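You operate a simulated robot arm through the tools that you are given. There is no shell and no other tool.

You run a simulated two-armed robot. Do the job below in one go: nothing can be reset, and whatever is moved stays where it is left.

JOB
Wipe the large slate clean and chalk it green all over.
Fine: use the grey cloth pad; pad and chalk go back. Set down upright: what you pick out. A coat counts when it lies all over at full strength: go over it till it gets no stronger. What is to be rubbed or washed off counts as gone when no trace of it is left.

It is judged by the outcome, as a careful person would: the job done as asked, and still so three seconds after it is handed in. It fails if anything else is knocked over, pushed out of place, dropped, spilled or broken. Flat cloth is picked up by pressing the open fingertips on it (5 to 10 N) and closing them slowly along it; thin cloth reads only 2 to 8 mm in the jaws.

ROBOT AND FRAMES
Two 7-joint arms with fingered hands on one trunk that stands fixed in place. Base frame: the origin is at the foot of the trunk, x ahead of it, y to its left, z up. Lengths are in mm, angles in rad, forces in N, time in s.
The left shoulder is at [57, 125, 1101], the right one opposite. With the tool pointing down near the work surface each hand reaches from about 460 to 860 mm from the base axis, measured 20 degrees to its own side. Payload 4 kg a hand.
The tool frame of a hand sits at the grasp point between the pads (the TCP): z along the fingers, y along the line on which they close. The tips reach 29 mm beyond it. The gripper opens to 100 mm; its body begins 34 mm behind the TCP. The gripper is a hand of 5 fingers: y runs from the thumb to the fingers, the wrist lies at [-15, -105, -177] in the tool frame, and closing takes about 1.5 s.
Orientation is that of the tool frame in the base frame, as a unit quaternion [x, y, z, w]. With the fingers straight down and the wrist toward the robot, the tool's x, y and z point along [0, 1, 0], [1, 0, 0] and [0, 0, -1] of the base frame.

CONTROLS
- The arms move only by the tool apply_moves. It takes "left_increments", "right_increments" or both (then of equal length, played together; a hand with none holds still); each is a list of rows, each an object of numbers (a shift or turn left out is 0, a gripper value left out holds the last): "tx", "ty", "tz": the shift along the base's x, y, z in m; "wx", "wy", "wz": the turn, a rotation vector about the base's x, y, z in degrees. In form: [{"tx": .., "ty": .., "tz": .., "wx": .., "wy": .., "wz": ..}, ...]. A call has 1 to 20 rows; each row is the pose to reach, as a shift and turn from the pose commanded when the call began. "left_fingers" and "right_fingers" are, for a hand that has rows, the opening, from 0 (shut) to 1 (fully open), set as the call begins (left out, the last holds). Rows are played at 5 a second. More than 50 mm and 0.15 rad between two rows, or a gripper value outside its range, and nothing of the call is played. A pose out of reach is approached as far as the arm can. The call stops where the force on the tool passes 40 N (or 10 N more than at its start, if that is more) or the arm is blocked; 0.2 s more then pass. Each finger travels about 45 mm/s and halts on what it meets, pressing with about 28 N; the grip force reading is that of the motor and also rises with nothing between the fingers. The clock runs only during rows and for 0.2 s after the last one: add rows that repeat a pose to give the fingers time. It gives the time, the measured TCP pose, the force on the tool (base axes), the opening and the grip force at its end, in the units of the frame above (readings bear some noise), with the torque about the TCP (base axes, N m) and any sound that the robot's microphone picked up.
- Cameras (640 x 400 px; columns grow to the right, rows downward): "scene" is now at [155.6, 33.2, 1243.6]; the picture's right is [0.36, -0.93, 0.00], its down [-0.38, -0.15, -0.91] and it looks along [0.85, 0.33, -0.41] (base axes); focal length 318 px, centre (320, 200). "left" rides on the left gripper at [-66, -86, -121] in its tool frame; the picture's right is [-0.76, -0.31, 0.58], its down [0.59, -0.70, 0.40] and it looks along [0.28, 0.64, 0.71] (tool axes); focal length 247 px, centre (320, 200). "right" rides on the right gripper at [66, -86, -121] in its tool frame; the picture's right is [-0.76, 0.31, -0.58], its down [-0.59, -0.70, 0.40] and it looks along [-0.28, 0.64, 0.71] (tool axes); focal length 247 px, centre (320, 200). There is no depth. A picture from a camera that has moved, and an enlarged one, comes with that camera's place and axes in the base frame and with its lens.
- capture(camera): a new picture of that camera. It takes no simulated time.
- lift_body(by): moves the trunk up (or, below 0, down) by that many mm; the arms and the scene camera ride with it, the base frame stays. It gives what a move gives, with no picture.
- curl_fingers(index, middle, ring, little, thumb_bend, thumb_turn, hand): sets how far each is bent, from 0 (flat) to 1 (curled in); at 0.3 the hand is open as for a grip, at 0.7 the pads meet at the TCP. One left out holds its place. A second passes; each finger stops where it meets its share of the squeeze, and holds until it gets a number again. A gripper value or a shape takes the hand back. It gives what a move gives, with no picture; readings hold the bend of each and the force on index, middle, ring, little, thumb and palm. thumb_turn goes from beside the hand (0) to across from the fingers (1), as for a grip.
- set_grasp(shape, hand): the hand has 5 fingers and takes this shape, open, in about a second: jaw (thumb against the fingers, like two jaws); tri (thumb and two fingers); tip (a fingertip pinch); poke (one finger out to press); point (the index stretched); flat (the hand flat); cup (the hand cupped); fist (a fist). The gripper value then closes the fingers along that shape, each until it touches; the sizes above hold for jaw. It gives what a move gives, with no picture.
- aim_head(pan, tilt): turns the head with the scene camera to pan (to the left, within 1.396 rad either way) and tilt (down, from -0.506 to 1.204), counted from straight ahead of the robot (the tilt from the chest, where the trunk bows). It gives what a move gives.
- zoom(camera, box): a new picture of the part [left, top, right, bottom] of that camera's present view, enlarged. It takes no simulated time.
- finish_job(): hands the job in; it is judged then, once.

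Places have to be worked out from the pictures, the camera data and where the tool is seen. Open the grippers and draw the arms clear of the work before you hand the job in, unless the task says otherwise.

The tools are called as a command line: name --argument value ..., lists and objects as JSON in quotes. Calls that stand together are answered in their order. apply_moves: Moves the arms, as the interface text tells. Its arguments: {"type":"object","properties":{"left_increments":{"type":"array"},"left_fingers":{"type":"number"},"right_increments":{"type":"array"},"right_fingers":{"type":"number"}},"required":[]} The other tools are called the same way: lift_body (by) moves the trunk up or down; set_grasp (shape, hand) gives the hand a shape; curl_fingers (index, middle, ring, little, thumb_bend, thumb_turn, hand) moves the fingers one by one; aim_head (pan, tilt) turns the head that bears the scene camera; capture (camera) takes a picture; zoom (camera, box) takes an enlarged picture of a part of a camera's view; finish_job () hands the job in.

At the start:

```text
time_s: 0.0
left_ee_pos: [441.1, 441.8, 1123.9]
left_tool_rot: [0.707, 0.707, 0.001, 0.0]
left_force: [0.8, 0.3, -0.7]
left_moment: [0.0, -0.02, -0.01]
left_width: 99.5
left_gripper_force: 0.0
left_shape: jaw
left_bend: [0.3, 0.3, 0.3, 0.3, 0.3, 0.98]
left_finger forces: [0.0, 0.0, 0.1, 0.0, 0.0, 0.1]
right_ee_pos: [596.4, 26.0, 1044.7]
right_tool_rot: [0.707, 0.707, 0.0, 0.001]
right_force: [0.3, -0.3, -0.9]
right_moment: [-0.04, -0.01, 0.02]
right_width: 99.7
right_gripper_force: 0.1
right_shape: jaw
right_bend: [0.3, 0.3, 0.3, 0.3, 0.3, 0.98]
right_finger forces: [0.0, 0.0, 0.0, 0.1, 0.0, 0.0]
trunk travel left (down, up): [-300.0, 447.0]
head pan, tilt (commanded): [0.365, 0.422]
```

scene: 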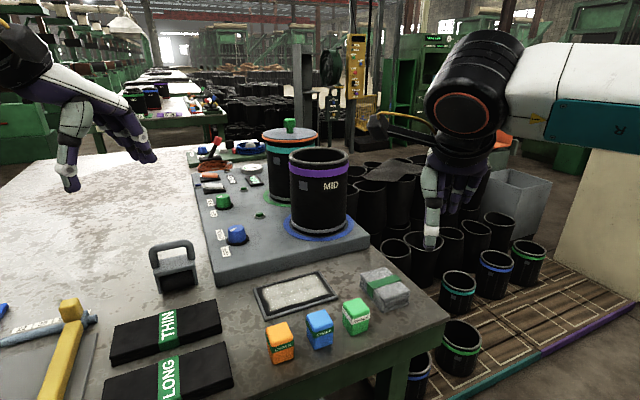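
right: 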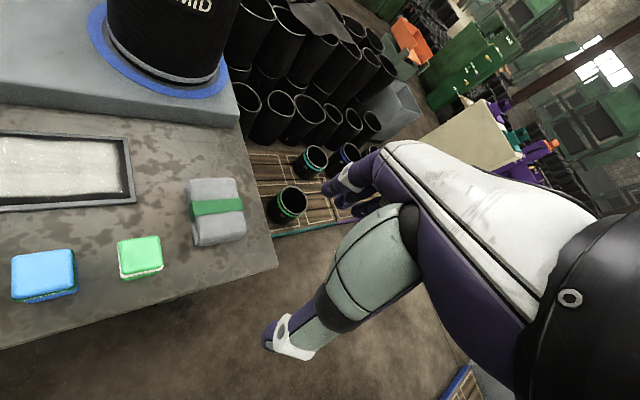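
left: 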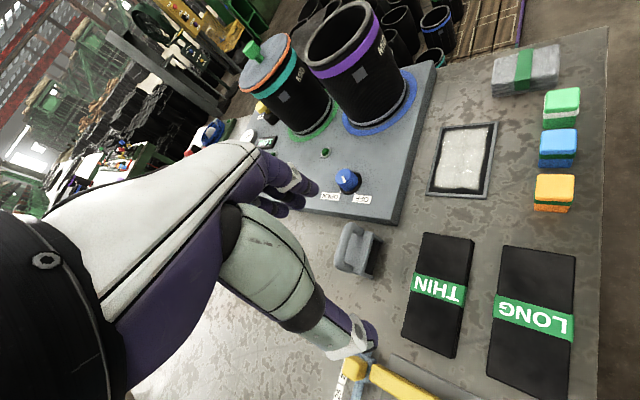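

I start by looking closely at the table to find the slates, the chalks and the grey pad.

zoom --camera "scene" --box '[220, 230, 440, 380]'

zoom --camera "scene" --box '[0, 220, 240, 400]'

zoom --camera "left" --box '[380, 20, 620, 220]'

```text
2.67 times, centred on (330, 305) of scene
camera zoom: at [155.6, 33.2, 1243.6], right [0.36, -0.93, 0.0], down [-0.38, -0.15, -0.91], along [0.85, 0.33, -0.41], focal length 847 px, centre (293, -80)
```

zoom: 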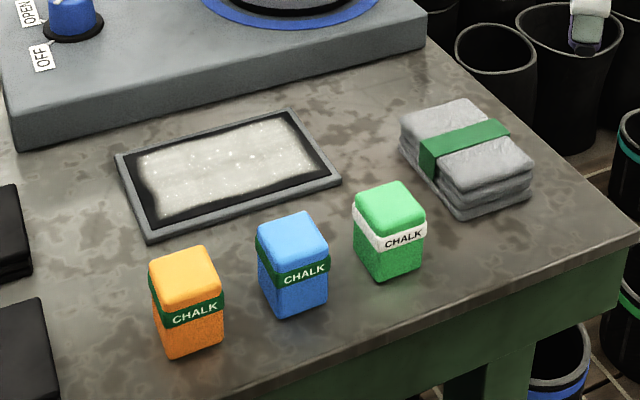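

```text
2.22 times, centred on (120, 310) of scene
camera zoom: at [155.6, 33.2, 1243.6], right [0.36, -0.93, 0.0], down [-0.38, -0.15, -0.91], along [0.85, 0.33, -0.41], focal length 706 px, centre (764, -44)
```

zoom: 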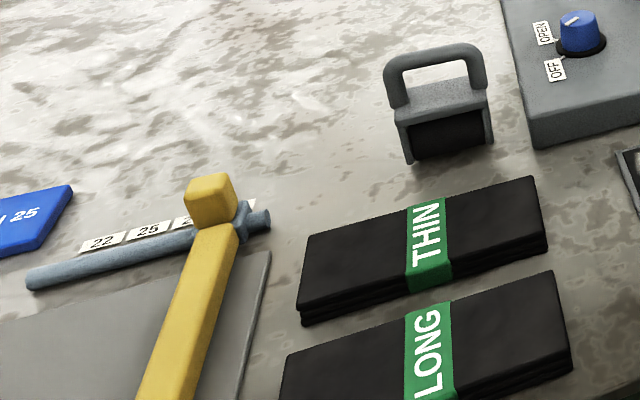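

```text
2.00 times, centred on (500, 120) of left
camera zoom: at [356.0, 375.5, 1245.0], right [-0.31, -0.76, -0.58], down [-0.7, 0.59, -0.4], along [0.64, 0.28, -0.71], focal length 494 px, centre (-40, 360)
```

zoom: 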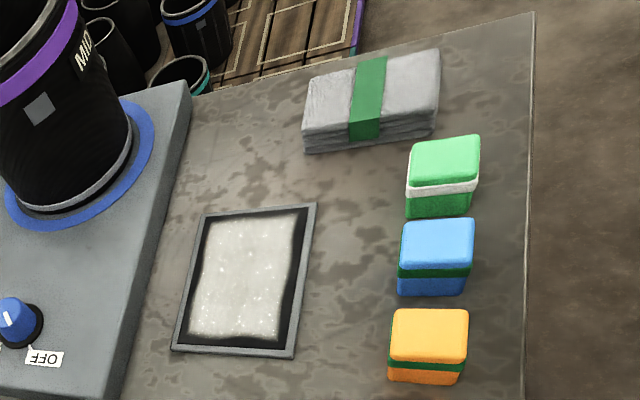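

One framed slate with white chalk on it is visible; I look around with the head for any other slate or pad before choosing.

aim_head --pan 0.9 --tilt 0.6

capture --camera "scene"

aim_head --pan 0.0 --tilt 0.9

capture --camera "scene"

aim_head --pan -0.7 --tilt 0.6

capture --camera "scene"

```text
time_s: 1.0
left_ee_pos: [442.1, 441.9, 1122.5]
left_tool_rot: [0.706, 0.708, 0.0, 0.0]
left_force: [1.2, -0.2, -0.6]
left_moment: [0.02, -0.03, 0.02]
left_width: 99.9
left_gripper_force: 0.0
left_shape: jaw
left_bend: [0.3, 0.3, 0.3, 0.3, 0.3, 0.98]
left_finger forces: [0.0, 0.0, 0.0, 0.1, 0.0, 0.1]
right_ee_pos: [596.5, 26.4, 1044.1]
right_tool_rot: [0.707, 0.707, 0.0, 0.001]
right_force: [0.7, 0.5, -0.8]
right_moment: [0.01, 0.01, 0.02]
right_width: 99.7
right_gripper_force: 0.1
right_shape: jaw
right_bend: [0.3, 0.3, 0.3, 0.3, 0.3, 0.98]
right_finger forces: [0.0, 0.0, 0.1, 0.1, 0.0, 0.1]
trunk travel left (down, up): [-300.0, 447.0]
head pan, tilt (commanded): [0.901, 0.6]
```

```text
taken
camera scene: at [124.3, 69.5, 1227.5], right [0.78, -0.62, 0.0], down [-0.35, -0.44, -0.83], along [0.51, 0.65, -0.56], focal length 318 px, centre (320, 200)
```

scene: 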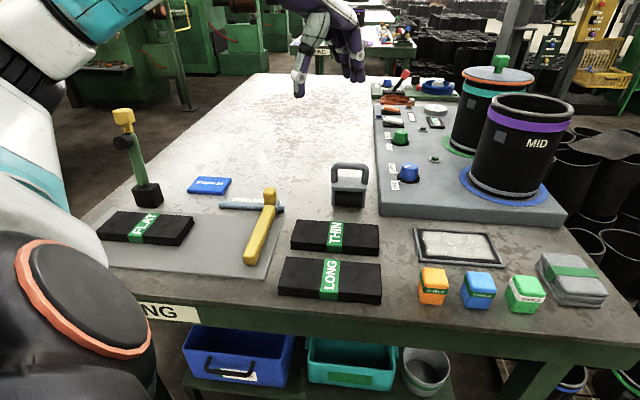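

```text
time_s: 2.2
left_ee_pos: [441.7, 439.9, 1123.5]
left_tool_rot: [0.707, 0.707, 0.0, 0.0]
left_force: [0.4, -0.4, 0.6]
left_moment: [-0.03, 0.01, -0.05]
left_width: 99.7
left_gripper_force: 0.0
left_shape: jaw
left_bend: [0.3, 0.3, 0.3, 0.3, 0.3, 0.98]
left_finger forces: [0.0, 0.0, 0.0, 0.0, 0.1, 0.0]
right_ee_pos: [595.6, 27.7, 1044.4]
right_tool_rot: [0.707, 0.707, 0.0, 0.0]
right_force: [0.1, 0.0, 0.0]
right_moment: [0.0, 0.02, 0.0]
right_width: 99.9
right_gripper_force: 0.1
right_shape: jaw
right_bend: [0.3, 0.3, 0.3, 0.3, 0.3, 0.98]
right_finger forces: [0.0, 0.0, 0.0, 0.0, 0.1, 0.1]
trunk travel left (down, up): [-300.0, 447.0]
head pan, tilt (commanded): [0.0, 0.901]
```

```text
taken
camera scene: at [144.8, 0.3, 1202.8], right [0.0, -1.0, 0.0], down [-0.78, 0.0, -0.62], along [0.62, 0.0, -0.78], focal length 318 px, centre (320, 200)
```

scene: 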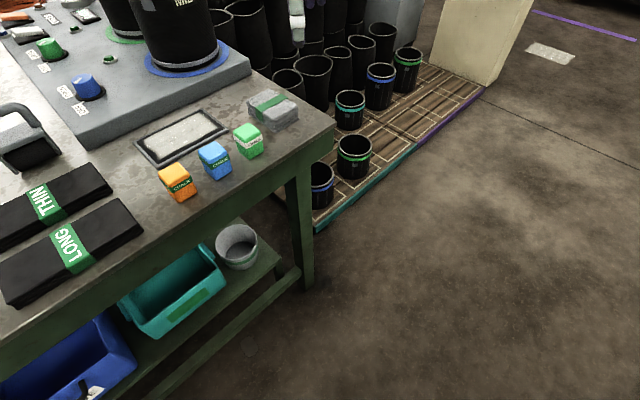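

```text
time_s: 3.2
left_ee_pos: [441.0, 442.9, 1123.4]
left_tool_rot: [0.706, 0.708, 0.0, 0.001]
left_force: [-1.0, -0.2, -0.1]
left_moment: [0.0, 0.02, 0.03]
left_width: 99.7
left_gripper_force: 0.1
left_shape: jaw
left_bend: [0.3, 0.3, 0.3, 0.3, 0.3, 0.98]
left_finger forces: [0.1, 0.0, 0.0, 0.0, 0.0, 0.0]
right_ee_pos: [596.1, 26.8, 1043.5]
right_tool_rot: [0.707, 0.707, 0.0, 0.0]
right_force: [-0.7, 0.3, -0.4]
right_moment: [-0.02, 0.0, 0.01]
right_width: 99.5
right_gripper_force: 0.1
right_shape: jaw
right_bend: [0.3, 0.3, 0.3, 0.3, 0.3, 0.98]
right_finger forces: [0.0, 0.1, 0.0, 0.0, 0.0, 0.0]
trunk travel left (down, up): [-300.0, 447.0]
head pan, tilt (commanded): [-0.7, 0.6]
```

```text
taken
camera scene: at [137.0, -56.6, 1227.5], right [-0.64, -0.77, 0.0], down [-0.43, 0.36, -0.82], along [0.63, -0.53, -0.57], focal length 318 px, centre (320, 200)
```

scene: 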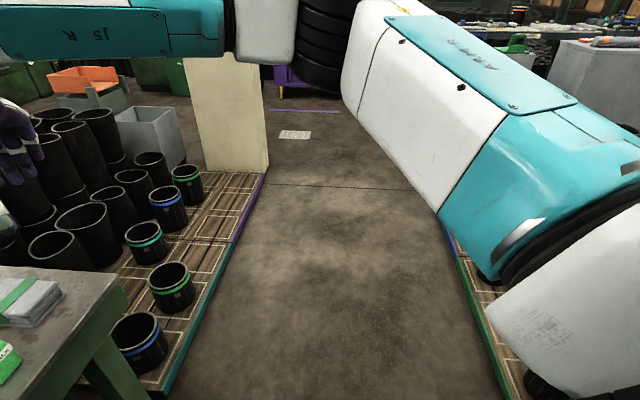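

The only framed slate is the one at roughly (610, 262) with the table top near z 800; the pad is the grey folded bundle and the green chalk stands beside it. I aim the head at the work area for better measuring.

aim_head --pan 0.35 --tilt 0.75

capture --camera "scene"

zoom --camera "scene" --box '[220, 130, 420, 255]'

zoom --camera "right" --box '[0, 80, 320, 320]'

```text
time_s: 4.5
left_ee_pos: [442.3, 442.3, 1123.4]
left_tool_rot: [0.707, 0.707, 0.0, 0.0]
left_force: [0.5, 0.4, -0.5]
left_moment: [0.05, 0.0, 0.02]
left_width: 99.9
left_gripper_force: 0.1
left_shape: jaw
left_bend: [0.3, 0.3, 0.3, 0.3, 0.3, 0.98]
left_finger forces: [0.0, 0.1, 0.0, 0.0, 0.1, 0.0]
right_ee_pos: [595.9, 27.4, 1044.4]
right_tool_rot: [0.707, 0.707, 0.0, 0.0]
right_force: [0.3, -0.9, 1.3]
right_moment: [0.0, -0.01, 0.02]
right_width: 99.6
right_gripper_force: 0.1
right_shape: jaw
right_bend: [0.3, 0.3, 0.3, 0.3, 0.3, 0.98]
right_finger forces: [0.0, 0.1, 0.0, 0.1, 0.0, 0.0]
trunk travel left (down, up): [-300.0, 447.0]
head pan, tilt (commanded): [0.351, 0.75]
```

```text
taken
camera scene: at [147.2, 28.7, 1214.6], right [0.34, -0.94, 0.0], down [-0.64, -0.23, -0.73], along [0.69, 0.25, -0.68], focal length 318 px, centre (320, 200)
```

scene: 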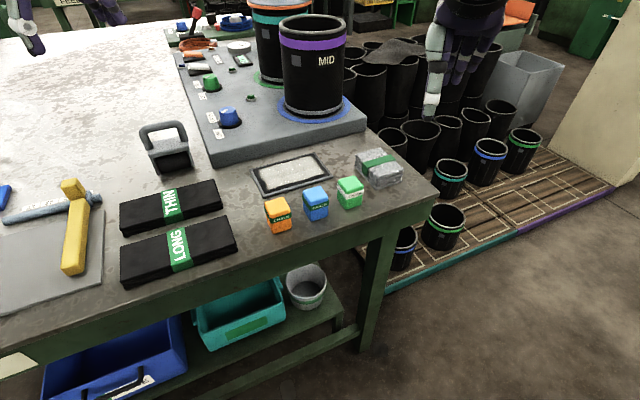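

```text
3.20 times, centred on (320, 192) of scene
camera zoom: at [147.2, 28.7, 1214.6], right [0.34, -0.94, 0.0], down [-0.64, -0.23, -0.73], along [0.69, 0.25, -0.68], focal length 1016 px, centre (320, 224)
```

zoom: 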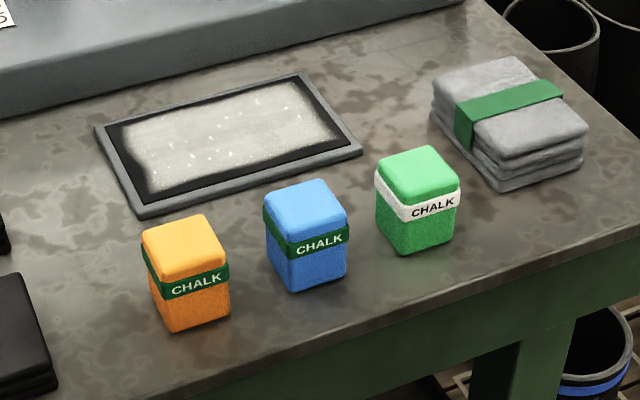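

```text
1.67 times, centred on (160, 200) of right
camera zoom: at [510.5, 92.4, 1166.3], right [0.31, -0.76, 0.58], down [-0.7, -0.59, -0.4], along [0.64, -0.28, -0.71], focal length 412 px, centre (587, 200)
```

zoom: 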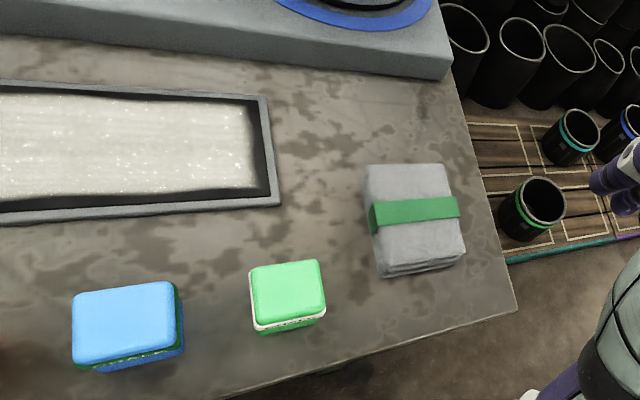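

Right hand hangs near the pad, so I first draw the right arm back out to the right, clear of the table.

apply_moves --right_increments '[{"tx": -0.015, "ty": -0.04, "tz": 0.008}, {"tx": -0.03, "ty": -0.08, "tz": 0.016}, {"tx": -0.045, "ty": -0.12, "tz": 0.024}, {"tx": -0.06, "ty": -0.16, "tz": 0.032}, {"tx": -0.075, "ty": -0.2, "tz": 0.04}, {"tx": -0.09, "ty": -0.24, "tz": 0.048}, {"tx": -0.105, "ty": -0.28, "tz": 0.056}, {"tx": -0.12, "ty": -0.32, "tz": 0.06}]'

```text
time_s: 6.3
left_ee_pos: [441.0, 440.8, 1122.4]
left_tool_rot: [0.707, 0.707, 0.0, 0.0]
left_force: [-0.3, 0.5, 0.5]
left_moment: [0.0, 0.0, 0.0]
left_width: 99.7
left_gripper_force: 0.1
left_shape: jaw
left_bend: [0.3, 0.3, 0.3, 0.3, 0.3, 0.98]
left_finger forces: [0.0, 0.0, 0.0, 0.1, 0.0, 0.0]
right_ee_pos: [472.0, -295.5, 1106.4]
right_tool_rot: [0.707, 0.707, 0.0, 0.0]
right_force: [0.1, -0.2, -0.1]
right_moment: [0.02, 0.0, 0.0]
right_width: 99.5
right_gripper_force: 0.0
right_shape: jaw
right_bend: [0.3, 0.3, 0.3, 0.3, 0.3, 0.98]
right_finger forces: [0.1, 0.0, 0.1, 0.1, 0.0, 0.1]
trunk travel left (down, up): [-300.0, 447.0]
head pan, tilt (commanded): [0.351, 0.75]
```

Right arm is clear at (472, -295, 1106). Now I bring the left hand over the pad at about (680, 96, 1000), turning it -46° so the fingers close across the pad's short side.

apply_moves --left_increments '[{"tx": 0.024, "ty": -0.0346, "tz": -0.008, "wz": -4.6}, {"tx": 0.048, "ty": -0.0692, "tz": -0.016, "wz": -9.2}, {"tx": 0.072, "ty": -0.1038, "tz": -0.026, "wz": -13.8}, {"tx": 0.096, "ty": -0.1384, "tz": -0.038, "wz": -18.4}, {"tx": 0.12, "ty": -0.173, "tz": -0.05, "wz": -23}, {"tx": 0.144, "ty": -0.2076, "tz": -0.064, "wz": -27.6}, {"tx": 0.168, "ty": -0.2422, "tz": -0.078, "wz": -32.2}, {"tx": 0.192, "ty": -0.2768, "tz": -0.092, "wz": -36.8}, {"tx": 0.216, "ty": -0.3114, "tz": -0.107, "wz": -41.4}, {"tx": 0.239, "ty": -0.346, "tz": -0.123, "wz": -46}]'

capture --camera "scene"

capture --camera "left"

```text
time_s: 8.5
left_ee_pos: [680.9, 99.9, 999.3]
left_tool_rot: [0.927, 0.375, 0.0, -0.001]
left_force: [0.3, 0.3, -0.6]
left_moment: [-0.01, -0.01, 0.01]
left_width: 100.0
left_gripper_force: 0.1
left_shape: jaw
left_bend: [0.3, 0.3, 0.3, 0.3, 0.3, 0.98]
left_finger forces: [0.0, 0.1, 0.0, 0.1, 0.0, 0.0]
left hand out of reach, approached as far as the arm can: row 10
right_ee_pos: [473.2, -293.3, 1103.8]
right_tool_rot: [0.707, 0.708, 0.0, -0.001]
right_force: [-0.6, 0.6, -0.2]
right_moment: [-0.02, 0.02, -0.02]
right_width: 99.9
right_gripper_force: 0.1
right_shape: jaw
right_bend: [0.3, 0.3, 0.3, 0.3, 0.3, 0.98]
right_finger forces: [0.0, 0.0, 0.0, 0.0, 0.0, 0.0]
trunk travel left (down, up): [-300.0, 447.0]
head pan, tilt (commanded): [0.351, 0.75]
```

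```text
taken
camera scene: at [148.5, 29.3, 1214.3], right [0.34, -0.94, 0.0], down [-0.64, -0.24, -0.73], along [0.69, 0.25, -0.68], focal length 318 px, centre (320, 200)
```

scene: 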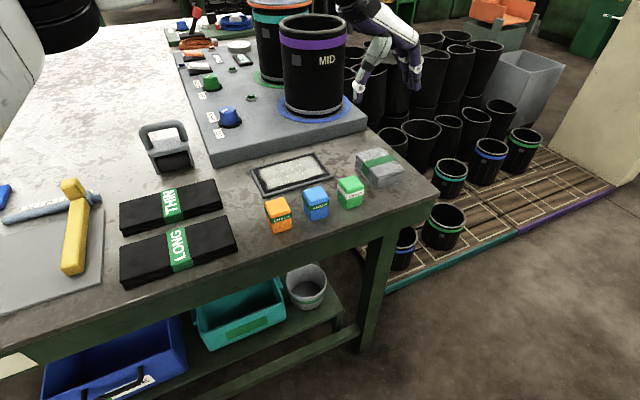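

```text
taken
camera left: at [572.6, 116.0, 1121.3], right [-0.76, -0.31, -0.58], down [-0.07, 0.91, -0.4], along [0.65, -0.26, -0.71], focal length 247 px, centre (320, 200)
```

left: 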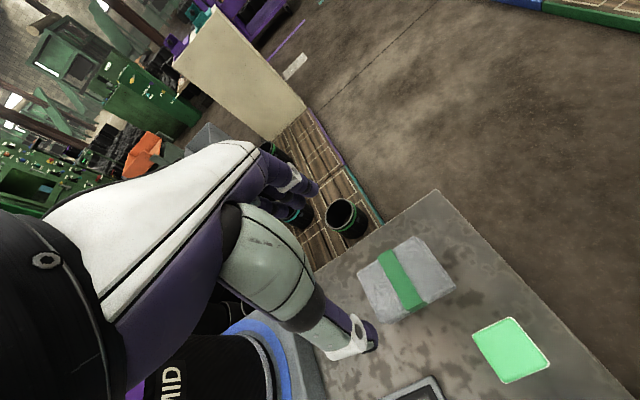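

Pad centre works out at about (678, 95) and the chalk top at about z 846, table near 800. I lower the left hand in steps to see whether it reaches at this orientation.

apply_moves --left_increments '[{"tx": -0.002, "ty": 0.0, "tz": -0.03}, {"tx": -0.002, "ty": 0.0, "tz": -0.06}, {"tx": -0.002, "ty": 0.0, "tz": -0.09}, {"tx": -0.002, "ty": 0.0, "tz": -0.11}, {"tx": -0.002, "ty": 0.0, "tz": -0.11}]'

capture --camera "left"

zoom --camera "scene" --box '[220, 30, 480, 230]'

```text
time_s: 9.7
left_ee_pos: [663.0, 106.5, 896.9]
left_tool_rot: [0.927, 0.376, 0.0, 0.0]
left_force: [0.3, -0.5, -1.0]
left_moment: [0.02, -0.03, -0.04]
left_width: 100.0
left_gripper_force: 0.1
left_shape: jaw
left_bend: [0.3, 0.3, 0.3, 0.3, 0.3, 0.98]
left_finger forces: [0.0, 0.0, 0.1, 0.0, 0.1, 0.1]
left hand out of reach, approached as far as the arm can: row 2, 3, 4, 5
right_ee_pos: [474.1, -293.8, 1104.6]
right_tool_rot: [0.707, 0.707, 0.0, 0.0]
right_force: [-1.1, -0.4, 0.4]
right_moment: [-0.07, 0.0, -0.01]
right_width: 99.8
right_gripper_force: 0.1
right_shape: jaw
right_bend: [0.3, 0.3, 0.3, 0.3, 0.3, 0.98]
right_finger forces: [0.1, 0.0, 0.1, 0.0, 0.1, 0.1]
trunk travel left (down, up): [-300.0, 447.0]
head pan, tilt (commanded): [0.351, 0.75]
```

```text
taken
camera left: at [555.8, 122.1, 1017.9], right [-0.76, -0.31, -0.58], down [-0.07, 0.91, -0.4], along [0.65, -0.26, -0.71], focal length 247 px, centre (320, 200)
```

left: 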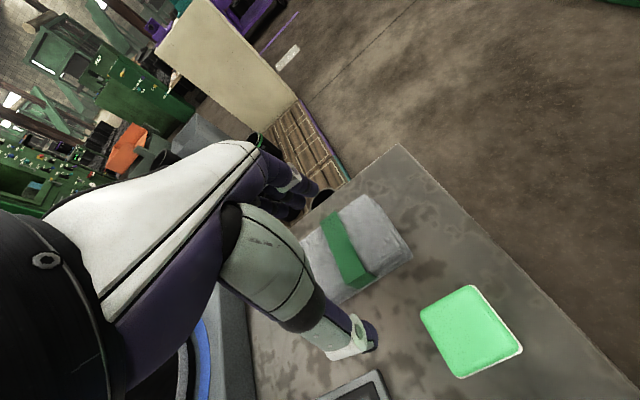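

```text
2.00 times, centred on (350, 130) of scene
camera zoom: at [147.1, 28.5, 1214.6], right [0.34, -0.94, 0.0], down [-0.64, -0.23, -0.73], along [0.69, 0.25, -0.68], focal length 635 px, centre (260, 340)
```

zoom: 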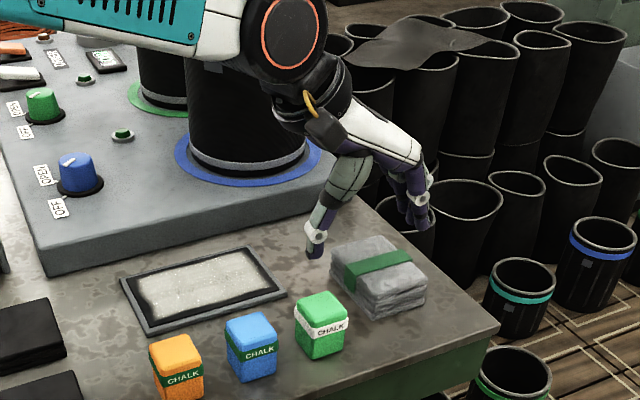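

The left arm runs out of reach at this yaw, while the right arm with the opposite yaw (+45°, fingers closing across the slate's short direction) suits both pad and slate. I retract the left arm up and back to its own side.

apply_moves --left_increments '[{"tx": -0.01, "ty": 0.01, "tz": 0.04}, {"tx": -0.02, "ty": 0.02, "tz": 0.08}, {"tx": -0.03, "ty": 0.03, "tz": 0.115}, {"tx": -0.052, "ty": 0.0634, "tz": 0.13, "wz": 4.6}, {"tx": -0.074, "ty": 0.0968, "tz": 0.145, "wz": 9.2}, {"tx": -0.096, "ty": 0.13, "tz": 0.16, "wz": 13.8}, {"tx": -0.118, "ty": 0.1634, "tz": 0.175, "wz": 18.4}, {"tx": -0.14, "ty": 0.1968, "tz": 0.19, "wz": 23}, {"tx": -0.162, "ty": 0.23, "tz": 0.205, "wz": 27.6}, {"tx": -0.184, "ty": 0.2634, "tz": 0.22, "wz": 32.2}, {"tx": -0.206, "ty": 0.2968, "tz": 0.235, "wz": 36.8}, {"tx": -0.228, "ty": 0.33, "tz": 0.25, "wz": 41.4}, {"tx": -0.248, "ty": 0.364, "tz": 0.26, "wz": 46}]'

```text
time_s: 12.5
left_ee_pos: [417.2, 471.9, 1154.5]
left_tool_rot: [0.707, 0.708, -0.002, 0.0]
left_force: [0.3, 0.0, -0.5]
left_moment: [0.0, 0.02, -0.02]
left_width: 99.9
left_gripper_force: 0.1
left_shape: jaw
left_bend: [0.3, 0.3, 0.3, 0.3, 0.3, 0.98]
left_finger forces: [0.0, 0.0, 0.0, 0.0, 0.0, 0.0]
right_ee_pos: [474.6, -292.5, 1104.3]
right_tool_rot: [0.707, 0.707, -0.001, 0.0]
right_force: [-0.2, 0.6, -0.6]
right_moment: [0.01, 0.04, -0.01]
right_width: 99.7
right_gripper_force: 0.1
right_shape: jaw
right_bend: [0.3, 0.3, 0.3, 0.3, 0.3, 0.98]
right_finger forces: [0.1, 0.0, 0.0, 0.0, 0.1, 0.0]
trunk travel left (down, up): [-300.0, 447.0]
head pan, tilt (commanded): [0.351, 0.75]
```

Left arm is parked. Now the right hand goes over the pad at (678, 95, 1000) turning +46°.

apply_moves --right_increments '[{"tx": 0.0185, "ty": 0.0353, "tz": -0.0095, "wz": 4.2}, {"tx": 0.037, "ty": 0.0706, "tz": -0.019, "wz": 8.4}, {"tx": 0.0555, "ty": 0.1059, "tz": -0.0285, "wz": 12.6}, {"tx": 0.074, "ty": 0.1412, "tz": -0.038, "wz": 16.8}, {"tx": 0.0925, "ty": 0.1765, "tz": -0.0475, "wz": 21}, {"tx": 0.111, "ty": 0.2118, "tz": -0.057, "wz": 25.2}, {"tx": 0.1295, "ty": 0.2471, "tz": -0.0665, "wz": 29.4}, {"tx": 0.148, "ty": 0.2824, "tz": -0.076, "wz": 33.6}, {"tx": 0.1665, "ty": 0.3177, "tz": -0.0855, "wz": 37.8}, {"tx": 0.185, "ty": 0.353, "tz": -0.095, "wz": 42}, {"tx": 0.2035, "ty": 0.3875, "tz": -0.1045, "wz": 46}]'

capture --camera "right"

capture --camera "scene"

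```text
time_s: 14.9
left_ee_pos: [416.6, 472.7, 1155.1]
left_tool_rot: [0.708, 0.707, -0.001, -0.001]
left_force: [-0.8, -0.5, 1.0]
left_moment: [0.05, 0.06, 0.03]
left_width: 99.6
left_gripper_force: 0.1
left_shape: jaw
left_bend: [0.3, 0.3, 0.3, 0.3, 0.3, 0.98]
left_finger forces: [0.1, 0.0, 0.0, 0.0, 0.0, 0.0]
right_ee_pos: [676.7, 83.4, 1001.2]
right_tool_rot: [0.382, 0.924, -0.001, 0.0]
right_force: [0.1, -0.5, -0.2]
right_moment: [-0.01, 0.0, -0.02]
right_width: 100.0
right_gripper_force: 0.1
right_shape: jaw
right_bend: [0.3, 0.3, 0.3, 0.3, 0.3, 0.98]
right_finger forces: [0.0, 0.1, 0.0, 0.1, 0.1, 0.0]
right hand out of reach, approached as far as the arm can: row 11
trunk travel left (down, up): [-300.0, 447.0]
head pan, tilt (commanded): [0.351, 0.75]
```

```text
taken
camera right: at [569.0, 71.0, 1123.6], right [0.75, -0.32, 0.58], down [-0.08, -0.91, -0.4], along [0.65, 0.25, -0.71], focal length 247 px, centre (320, 200)
```

right: 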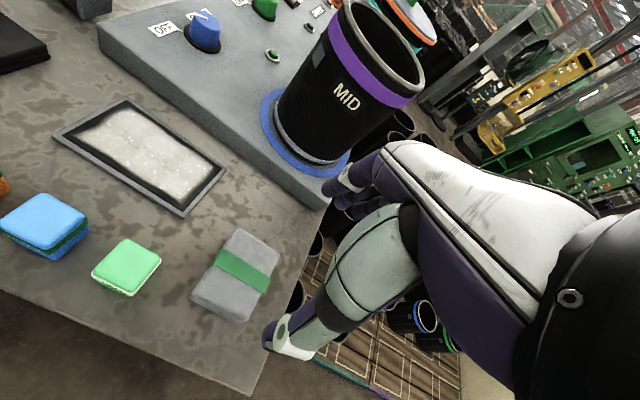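

```text
taken
camera scene: at [147.3, 28.7, 1214.5], right [0.34, -0.94, 0.0], down [-0.64, -0.23, -0.73], along [0.69, 0.25, -0.68], focal length 318 px, centre (320, 200)
```

scene: 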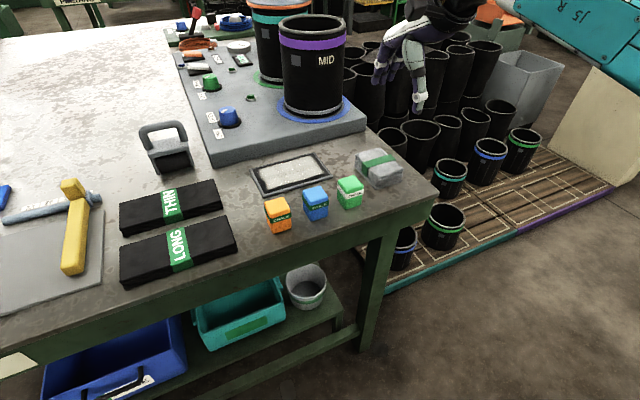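

The right hand stopped just short at (677, 83). I lower it 90 mm to see how its reach changes with height (tips still 40 mm above the pad).

apply_moves --right_increments '[{"tx": 0.001, "ty": 0.006, "tz": -0.03}, {"tx": 0.001, "ty": 0.012, "tz": -0.06}, {"tx": 0.001, "ty": 0.012, "tz": -0.09}, {"tx": 0.001, "ty": 0.012, "tz": -0.09}]'

capture --camera "right"

capture --camera "scene"

```text
time_s: 15.9
left_ee_pos: [416.1, 472.0, 1155.8]
left_tool_rot: [0.707, 0.708, 0.0, 0.0]
left_force: [0.0, -0.9, -0.1]
left_moment: [-0.02, 0.02, 0.0]
left_width: 99.9
left_gripper_force: 0.1
left_shape: jaw
left_bend: [0.3, 0.3, 0.3, 0.3, 0.3, 0.98]
left_finger forces: [0.0, 0.1, 0.0, 0.1, 0.0, 0.0]
right_ee_pos: [675.0, 98.0, 912.7]
right_tool_rot: [0.375, 0.927, 0.0, 0.0]
right_force: [0.7, -0.1, 0.1]
right_moment: [-0.03, 0.03, -0.01]
right_width: 99.5
right_gripper_force: 0.1
right_shape: jaw
right_bend: [0.3, 0.3, 0.3, 0.3, 0.3, 0.98]
right_finger forces: [0.0, 0.1, 0.0, 0.1, 0.0, 0.0]
trunk travel left (down, up): [-300.0, 447.0]
head pan, tilt (commanded): [0.351, 0.75]
```

```text
taken
camera right: at [568.3, 81.7, 1034.6], right [0.76, -0.3, 0.58], down [-0.06, -0.91, -0.4], along [0.65, 0.26, -0.71], focal length 247 px, centre (320, 200)
```

right: 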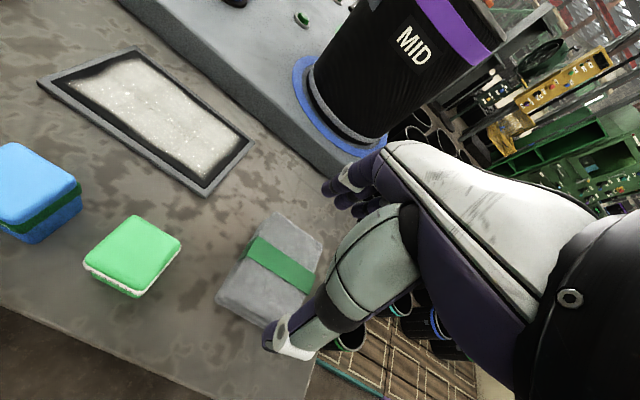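

```text
taken
camera scene: at [147.2, 28.9, 1214.7], right [0.34, -0.94, 0.0], down [-0.64, -0.23, -0.73], along [0.69, 0.25, -0.68], focal length 318 px, centre (320, 200)
```

scene: 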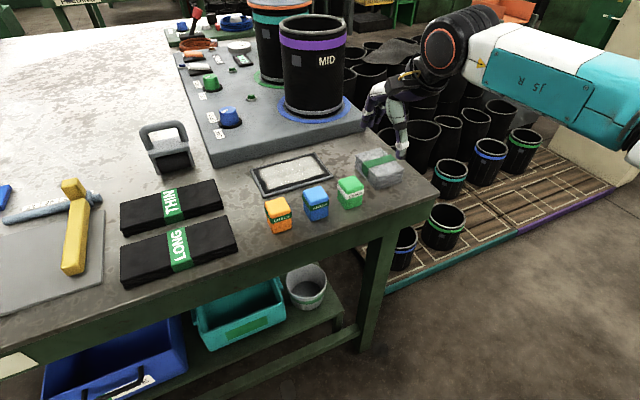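

Lower down it is in reach: TCP (675, 98, 913), yaw 46°. I zoom on the pad for exact alignment.

zoom --camera "right" --box '[180, 190, 372, 310]'

zoom --camera "scene" --box '[320, 70, 480, 220]'

```text
3.33 times, centred on (276, 250) of right
camera zoom: at [568.3, 81.7, 1034.6], right [0.76, -0.3, 0.58], down [-0.06, -0.91, -0.4], along [0.65, 0.26, -0.71], focal length 823 px, centre (467, 33)
```

zoom: 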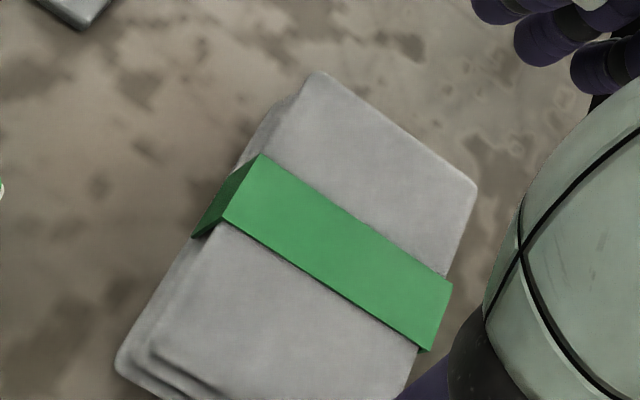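

```text
2.67 times, centred on (400, 145) of scene
camera zoom: at [147.2, 28.9, 1214.7], right [0.34, -0.94, 0.0], down [-0.64, -0.23, -0.73], along [0.69, 0.25, -0.68], focal length 847 px, centre (107, 347)
```

zoom: 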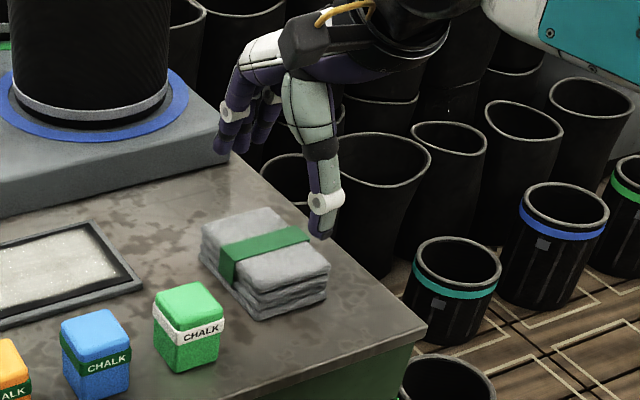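

The pad centre comes out near (682, 96), about 82–87 mm long, tight for a 100 mm opening. I spread the right fingers a bit wider than the normal open grip before going down.

curl_fingers --hand "right" --index 0.22 --middle 0.22 --ring 0.22 --little 0.22 --thumb_bend 0.22

capture --camera "right"

zoom --camera "scene" --box '[320, 70, 480, 220]'

```text
time_s: 16.9
left_ee_pos: [416.1, 472.4, 1154.0]
left_tool_rot: [0.708, 0.707, 0.0, 0.0]
left_force: [-0.4, -0.4, -0.4]
left_moment: [0.0, 0.0, 0.01]
left_width: 99.8
left_gripper_force: 0.1
left_shape: jaw
left_bend: [0.3, 0.3, 0.3, 0.3, 0.3, 0.98]
left_finger forces: [0.0, 0.0, 0.0, 0.0, 0.0, 0.0]
right_ee_pos: [674.4, 96.8, 912.2]
right_tool_rot: [0.374, 0.928, 0.0, 0.0]
right_force: [0.2, -0.4, 0.5]
right_moment: [0.02, 0.02, 0.0]
right_width: 112.6
right_gripper_force: 0.1
right_shape: fingers
right_bend: [0.22, 0.22, 0.22, 0.22, 0.22, 0.98]
right_finger forces: [0.0, 0.1, 0.0, 0.0, 0.0, 0.0]
trunk travel left (down, up): [-300.0, 447.0]
head pan, tilt (commanded): [0.351, 0.75]
```

```text
taken
camera right: at [568.4, 81.5, 1034.9], right [0.76, -0.3, 0.58], down [-0.07, -0.91, -0.4], along [0.65, 0.26, -0.71], focal length 247 px, centre (320, 200)
```

right: 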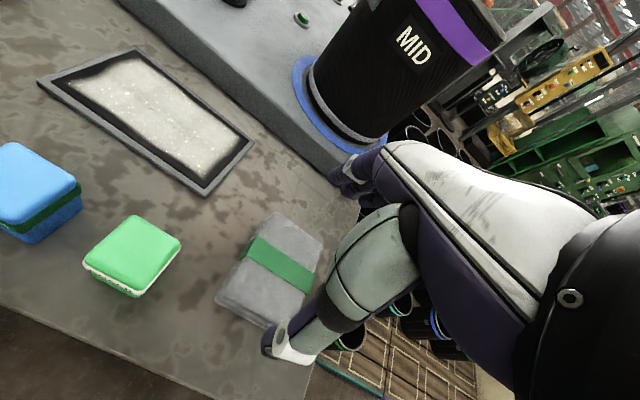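

```text
2.67 times, centred on (400, 145) of scene
camera zoom: at [147.3, 28.8, 1214.6], right [0.34, -0.94, 0.0], down [-0.64, -0.23, -0.73], along [0.69, 0.25, -0.68], focal length 847 px, centre (107, 347)
```

zoom: 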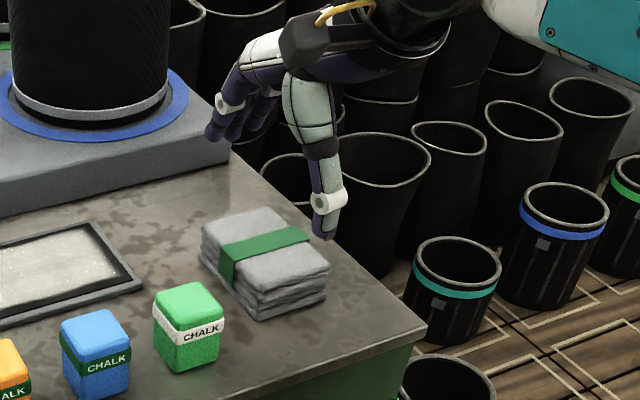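

Opening is now 113 mm. I shift over the pad centre and go down to z 868 (tips just above the pad top), then check.

apply_moves --right_increments '[{"tx": 0.004, "ty": -0.001, "tz": -0.015}, {"tx": 0.007, "ty": -0.0015, "tz": -0.03}, {"tx": 0.007, "ty": -0.0015, "tz": -0.044}, {"tx": 0.007, "ty": -0.0015, "tz": -0.044}]'

capture --camera "right"

zoom --camera "scene" --box '[320, 90, 480, 220]'

```text
time_s: 17.9
left_ee_pos: [417.2, 473.0, 1154.5]
left_tool_rot: [0.707, 0.707, 0.0, 0.0]
left_force: [-0.2, -0.3, 0.6]
left_moment: [-0.01, 0.03, -0.01]
left_width: 99.8
left_gripper_force: 0.1
left_shape: jaw
left_bend: [0.3, 0.3, 0.3, 0.3, 0.3, 0.98]
left_finger forces: [0.0, 0.0, 0.1, 0.1, 0.1, 0.1]
right_ee_pos: [681.9, 95.2, 868.2]
right_tool_rot: [0.375, 0.927, 0.0, 0.0]
right_force: [0.0, 0.2, -0.1]
right_moment: [-0.01, -0.03, 0.01]
right_width: 112.4
right_gripper_force: 0.1
right_shape: fingers
right_bend: [0.22, 0.22, 0.22, 0.22, 0.22, 0.98]
right_finger forces: [0.1, 0.1, 0.0, 0.0, 0.0, 0.1]
trunk travel left (down, up): [-300.0, 447.0]
head pan, tilt (commanded): [0.351, 0.75]
```

```text
taken
camera right: at [575.7, 79.9, 990.3], right [0.76, -0.31, 0.58], down [-0.07, -0.91, -0.4], along [0.65, 0.26, -0.71], focal length 247 px, centre (320, 200)
```

right: 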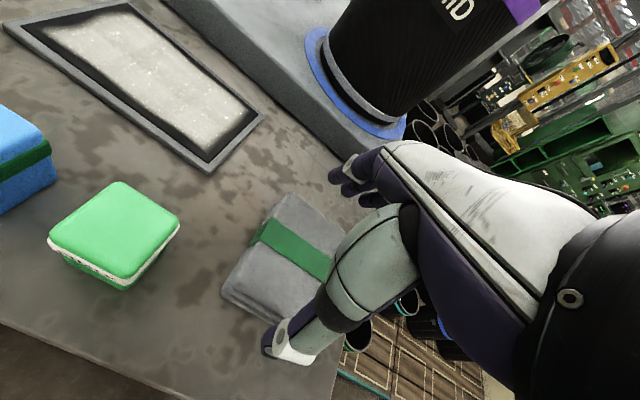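

```text
3.08 times, centred on (400, 155) of scene
camera zoom: at [147.2, 28.8, 1214.7], right [0.34, -0.94, 0.0], down [-0.64, -0.23, -0.73], along [0.69, 0.25, -0.68], focal length 977 px, centre (74, 338)
```

zoom: 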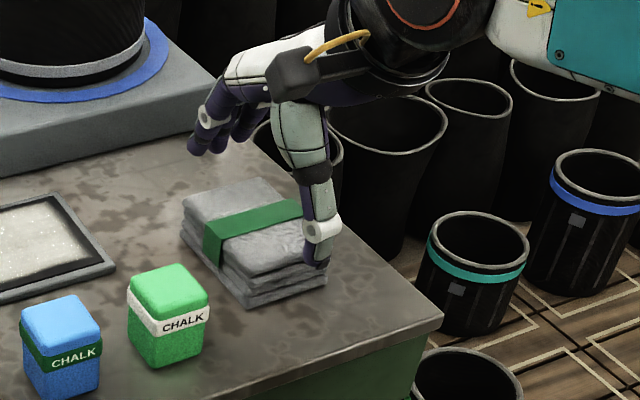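

Thumb and fingers straddle the pad with clearance on both sides (TCP centred on it). I go down 30 mm to z 838.

apply_moves --right_increments '[{"tz": -0.01}, {"tz": -0.02}, {"tz": -0.03}, {"tz": -0.03}]'

capture --camera "right"

zoom --camera "scene" --box '[320, 90, 480, 220]'

```text
time_s: 18.9
left_ee_pos: [417.2, 471.4, 1155.6]
left_tool_rot: [0.707, 0.707, -0.001, 0.0]
left_force: [0.3, 0.3, -1.0]
left_moment: [-0.03, -0.05, 0.01]
left_width: 100.1
left_gripper_force: 0.0
left_shape: jaw
left_bend: [0.3, 0.3, 0.3, 0.3, 0.3, 0.98]
left_finger forces: [0.0, 0.1, 0.1, 0.1, 0.0, 0.1]
right_ee_pos: [682.6, 94.9, 845.4]
right_tool_rot: [0.375, 0.927, 0.0, 0.001]
right_force: [0.8, -0.8, 0.0]
right_moment: [-0.02, 0.0, 0.0]
right_width: 112.6
right_gripper_force: 0.0
right_shape: fingers
right_bend: [0.22, 0.22, 0.22, 0.22, 0.22, 0.98]
right_finger forces: [0.0, 0.0, 0.0, 0.0, 0.0, 0.0]
right hand out of reach, approached as far as the arm can: row 3, 4
trunk travel left (down, up): [-300.0, 447.0]
head pan, tilt (commanded): [0.351, 0.75]
```

```text
taken
camera right: at [575.9, 78.6, 968.8], right [0.76, -0.31, 0.58], down [-0.07, -0.91, -0.4], along [0.65, 0.26, -0.71], focal length 247 px, centre (320, 200)
```

right: 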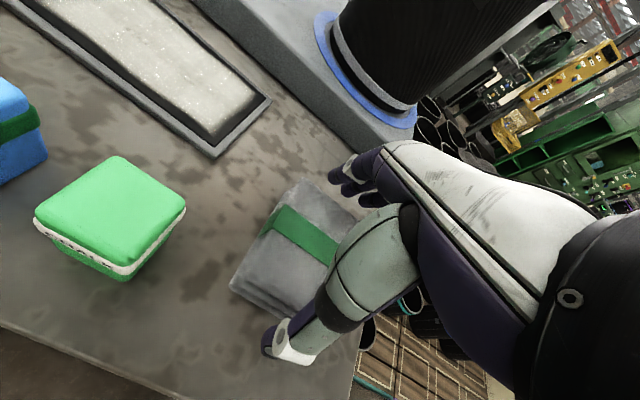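

```text
3.08 times, centred on (400, 155) of scene
camera zoom: at [147.1, 28.8, 1214.6], right [0.34, -0.94, 0.0], down [-0.64, -0.24, -0.73], along [0.69, 0.25, -0.68], focal length 977 px, centre (74, 338)
```

zoom: 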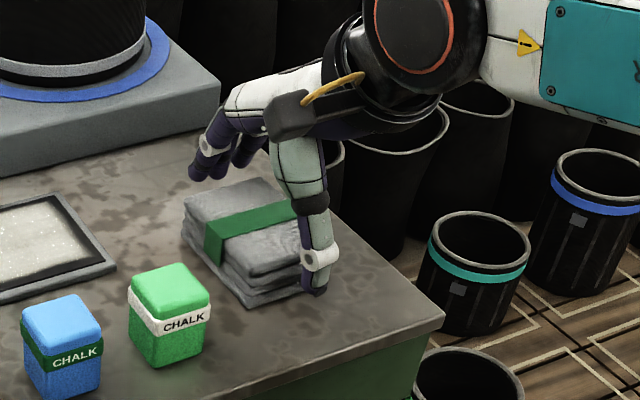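

The arm cannot go below z 845 here; lowering the trunk will help. I raise the hand 80 mm straight up, lower the trunk 80 mm, and then check.

apply_moves --right_increments '[{"tz": 0.02}, {"tz": 0.04}, {"tz": 0.06}, {"tz": 0.08}, {"tz": 0.08}]'

lift_body --by -80

zoom --camera "scene" --box '[300, 30, 480, 180]'

capture --camera "right"

```text
time_s: 20.1
left_ee_pos: [416.7, 472.6, 1154.8]
left_tool_rot: [0.707, 0.708, 0.0, 0.0]
left_force: [-0.7, 0.4, 0.0]
left_moment: [0.0, -0.01, 0.02]
left_width: 99.8
left_gripper_force: 0.0
left_shape: jaw
left_bend: [0.3, 0.3, 0.3, 0.3, 0.3, 0.98]
left_finger forces: [0.0, 0.0, 0.1, 0.0, 0.0, 0.0]
right_ee_pos: [683.2, 96.9, 927.3]
right_tool_rot: [0.376, 0.927, 0.0, 0.0]
right_force: [-0.3, -1.4, 0.2]
right_moment: [-0.01, 0.02, 0.01]
right_width: 112.6
right_gripper_force: 0.1
right_shape: fingers
right_bend: [0.22, 0.22, 0.22, 0.22, 0.22, 0.98]
right_finger forces: [0.1, 0.1, 0.0, 0.0, 0.0, 0.0]
trunk travel left (down, up): [-300.0, 447.0]
head pan, tilt (commanded): [0.351, 0.75]
```

```text
time_s: 21.3
left_ee_pos: [415.2, 470.9, 1075.6]
left_tool_rot: [0.706, 0.708, 0.0, 0.0]
left_force: [-0.2, 0.8, -0.2]
left_moment: [-0.02, -0.01, 0.0]
left_width: 99.7
left_gripper_force: 0.1
left_shape: jaw
left_bend: [0.3, 0.3, 0.3, 0.3, 0.3, 0.98]
left_finger forces: [0.0, 0.0, 0.0, 0.0, 0.1, 0.0]
right_ee_pos: [681.2, 96.8, 848.2]
right_tool_rot: [0.374, 0.927, -0.001, 0.0]
right_force: [0.1, -0.1, -0.1]
right_moment: [-0.02, -0.01, 0.01]
right_width: 112.5
right_gripper_force: 0.1
right_shape: fingers
right_bend: [0.22, 0.22, 0.22, 0.22, 0.22, 0.98]
right_finger forces: [0.1, 0.0, 0.0, 0.0, 0.1, 0.1]
trunk travel left (down, up): [-220.0, 527.0]
head pan, tilt (commanded): [0.351, 0.75]
```

```text
2.67 times, centred on (390, 105) of scene
camera zoom: at [172.4, 28.8, 1132.3], right [0.34, -0.94, 0.0], down [-0.64, -0.23, -0.73], along [0.69, 0.25, -0.68], focal length 847 px, centre (133, 453)
```

zoom: 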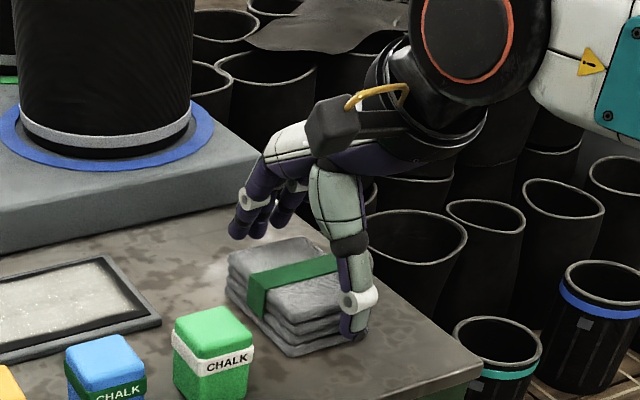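

```text
taken
camera right: at [574.6, 80.2, 970.2], right [0.76, -0.31, 0.58], down [-0.06, -0.91, -0.4], along [0.65, 0.27, -0.71], focal length 247 px, centre (320, 200)
```

right: 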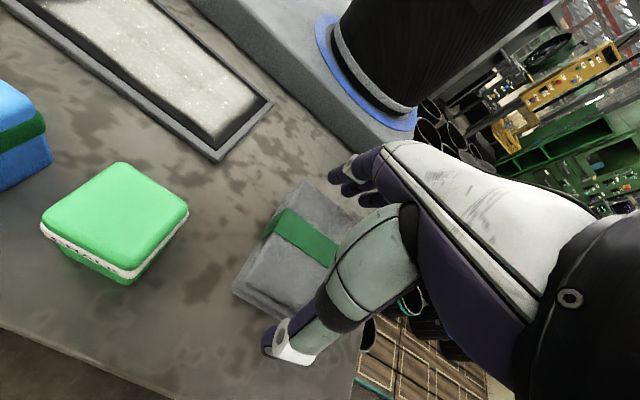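

Trunk lowered; hand at z 848 around the pad. I go down 11 mm more and see.

apply_moves --right_increments '[{"tz": -0.006}, {"tz": -0.011}, {"tz": -0.011}]'

zoom --camera "scene" --box '[300, 30, 480, 180]'

```text
time_s: 22.1
left_ee_pos: [415.0, 472.7, 1075.6]
left_tool_rot: [0.706, 0.708, -0.001, 0.0]
left_force: [0.6, 0.5, 0.5]
left_moment: [0.0, -0.01, 0.02]
left_width: 100.0
left_gripper_force: 0.1
left_shape: jaw
left_bend: [0.3, 0.3, 0.3, 0.3, 0.3, 0.98]
left_finger forces: [0.0, 0.0, 0.0, 0.0, 0.0, 0.0]
right_ee_pos: [680.9, 95.1, 834.4]
right_tool_rot: [0.375, 0.927, -0.001, 0.0]
right_force: [0.0, 0.0, 0.0]
right_moment: [-0.01, -0.01, -0.04]
right_width: 112.4
right_gripper_force: 0.2
right_shape: fingers
right_bend: [0.22, 0.22, 0.22, 0.22, 0.22, 0.98]
right_finger forces: [0.0, 0.1, 0.0, 0.1, 0.0, 0.1]
trunk travel left (down, up): [-220.0, 527.0]
head pan, tilt (commanded): [0.351, 0.75]
```

```text
2.67 times, centred on (390, 105) of scene
camera zoom: at [172.9, 28.9, 1132.1], right [0.34, -0.94, 0.0], down [-0.64, -0.23, -0.73], along [0.69, 0.25, -0.68], focal length 847 px, centre (133, 453)
```

zoom: 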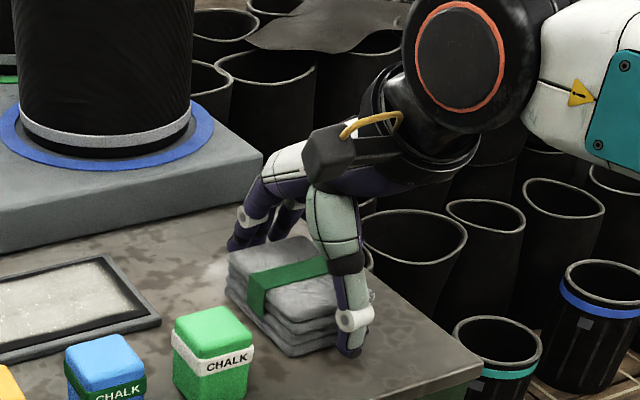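

Fingers are down beside the pad without contact. I close the hand on it, holding the pose for 2 s.

apply_moves --right_increments '[{"tz": 0}, {"tz": 0}, {"tz": 0}, {"tz": 0}, {"tz": 0}, {"tz": 0}, {"tz": 0}, {"tz": 0}, {"tz": 0}, {"tz": 0}]' --right_fingers 0

zoom --camera "scene" --box '[300, 30, 480, 180]'

capture --camera "right"

```text
time_s: 24.3
left_ee_pos: [415.4, 470.9, 1075.8]
left_tool_rot: [0.707, 0.707, 0.0, 0.0]
left_force: [-0.4, -0.3, -0.1]
left_moment: [0.0, -0.02, 0.04]
left_width: 99.8
left_gripper_force: 0.2
left_shape: jaw
left_bend: [0.3, 0.3, 0.3, 0.3, 0.3, 0.98]
left_finger forces: [0.0, 0.0, 0.0, 0.1, 0.1, 0.1]
right_ee_pos: [681.5, 96.9, 834.8]
right_tool_rot: [0.374, 0.927, 0.0, 0.0]
right_force: [-0.5, -0.9, 1.4]
right_moment: [-0.05, 0.11, -0.01]
right_width: 88.8
right_gripper_force: 27.2
right_shape: jaw
right_bend: [0.32, 0.34, 0.25, 0.38, 0.31, 0.98]
right_finger forces: [16.6, 7.1, 3.8, 0.1, 27.3, 0.0]
trunk travel left (down, up): [-220.0, 527.0]
head pan, tilt (commanded): [0.351, 0.75]
```

```text
2.67 times, centred on (390, 105) of scene
camera zoom: at [172.9, 28.8, 1132.1], right [0.34, -0.94, 0.0], down [-0.64, -0.23, -0.73], along [0.69, 0.25, -0.68], focal length 847 px, centre (133, 453)
```

zoom: 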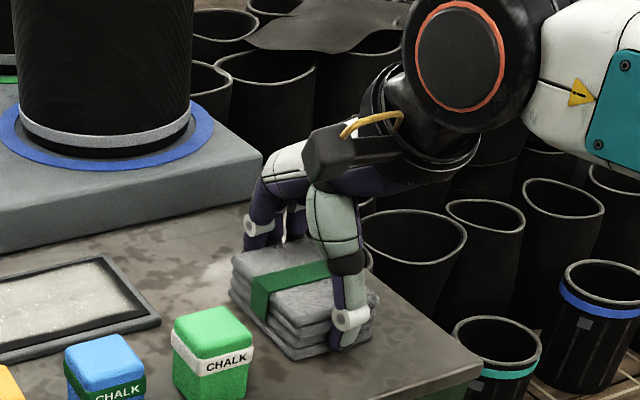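

```text
taken
camera right: at [574.7, 79.9, 957.3], right [0.76, -0.3, 0.58], down [-0.07, -0.91, -0.4], along [0.65, 0.26, -0.71], focal length 247 px, centre (320, 200)
```

right: 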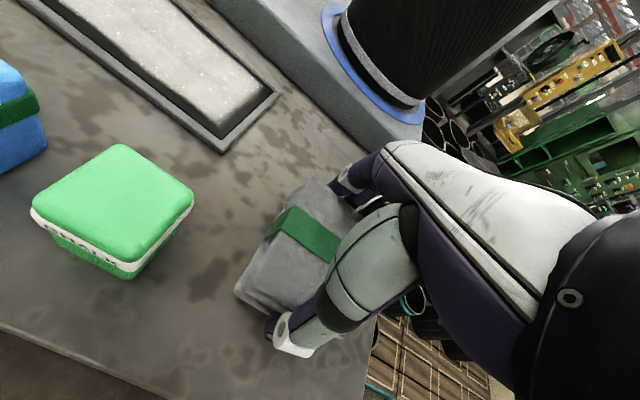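

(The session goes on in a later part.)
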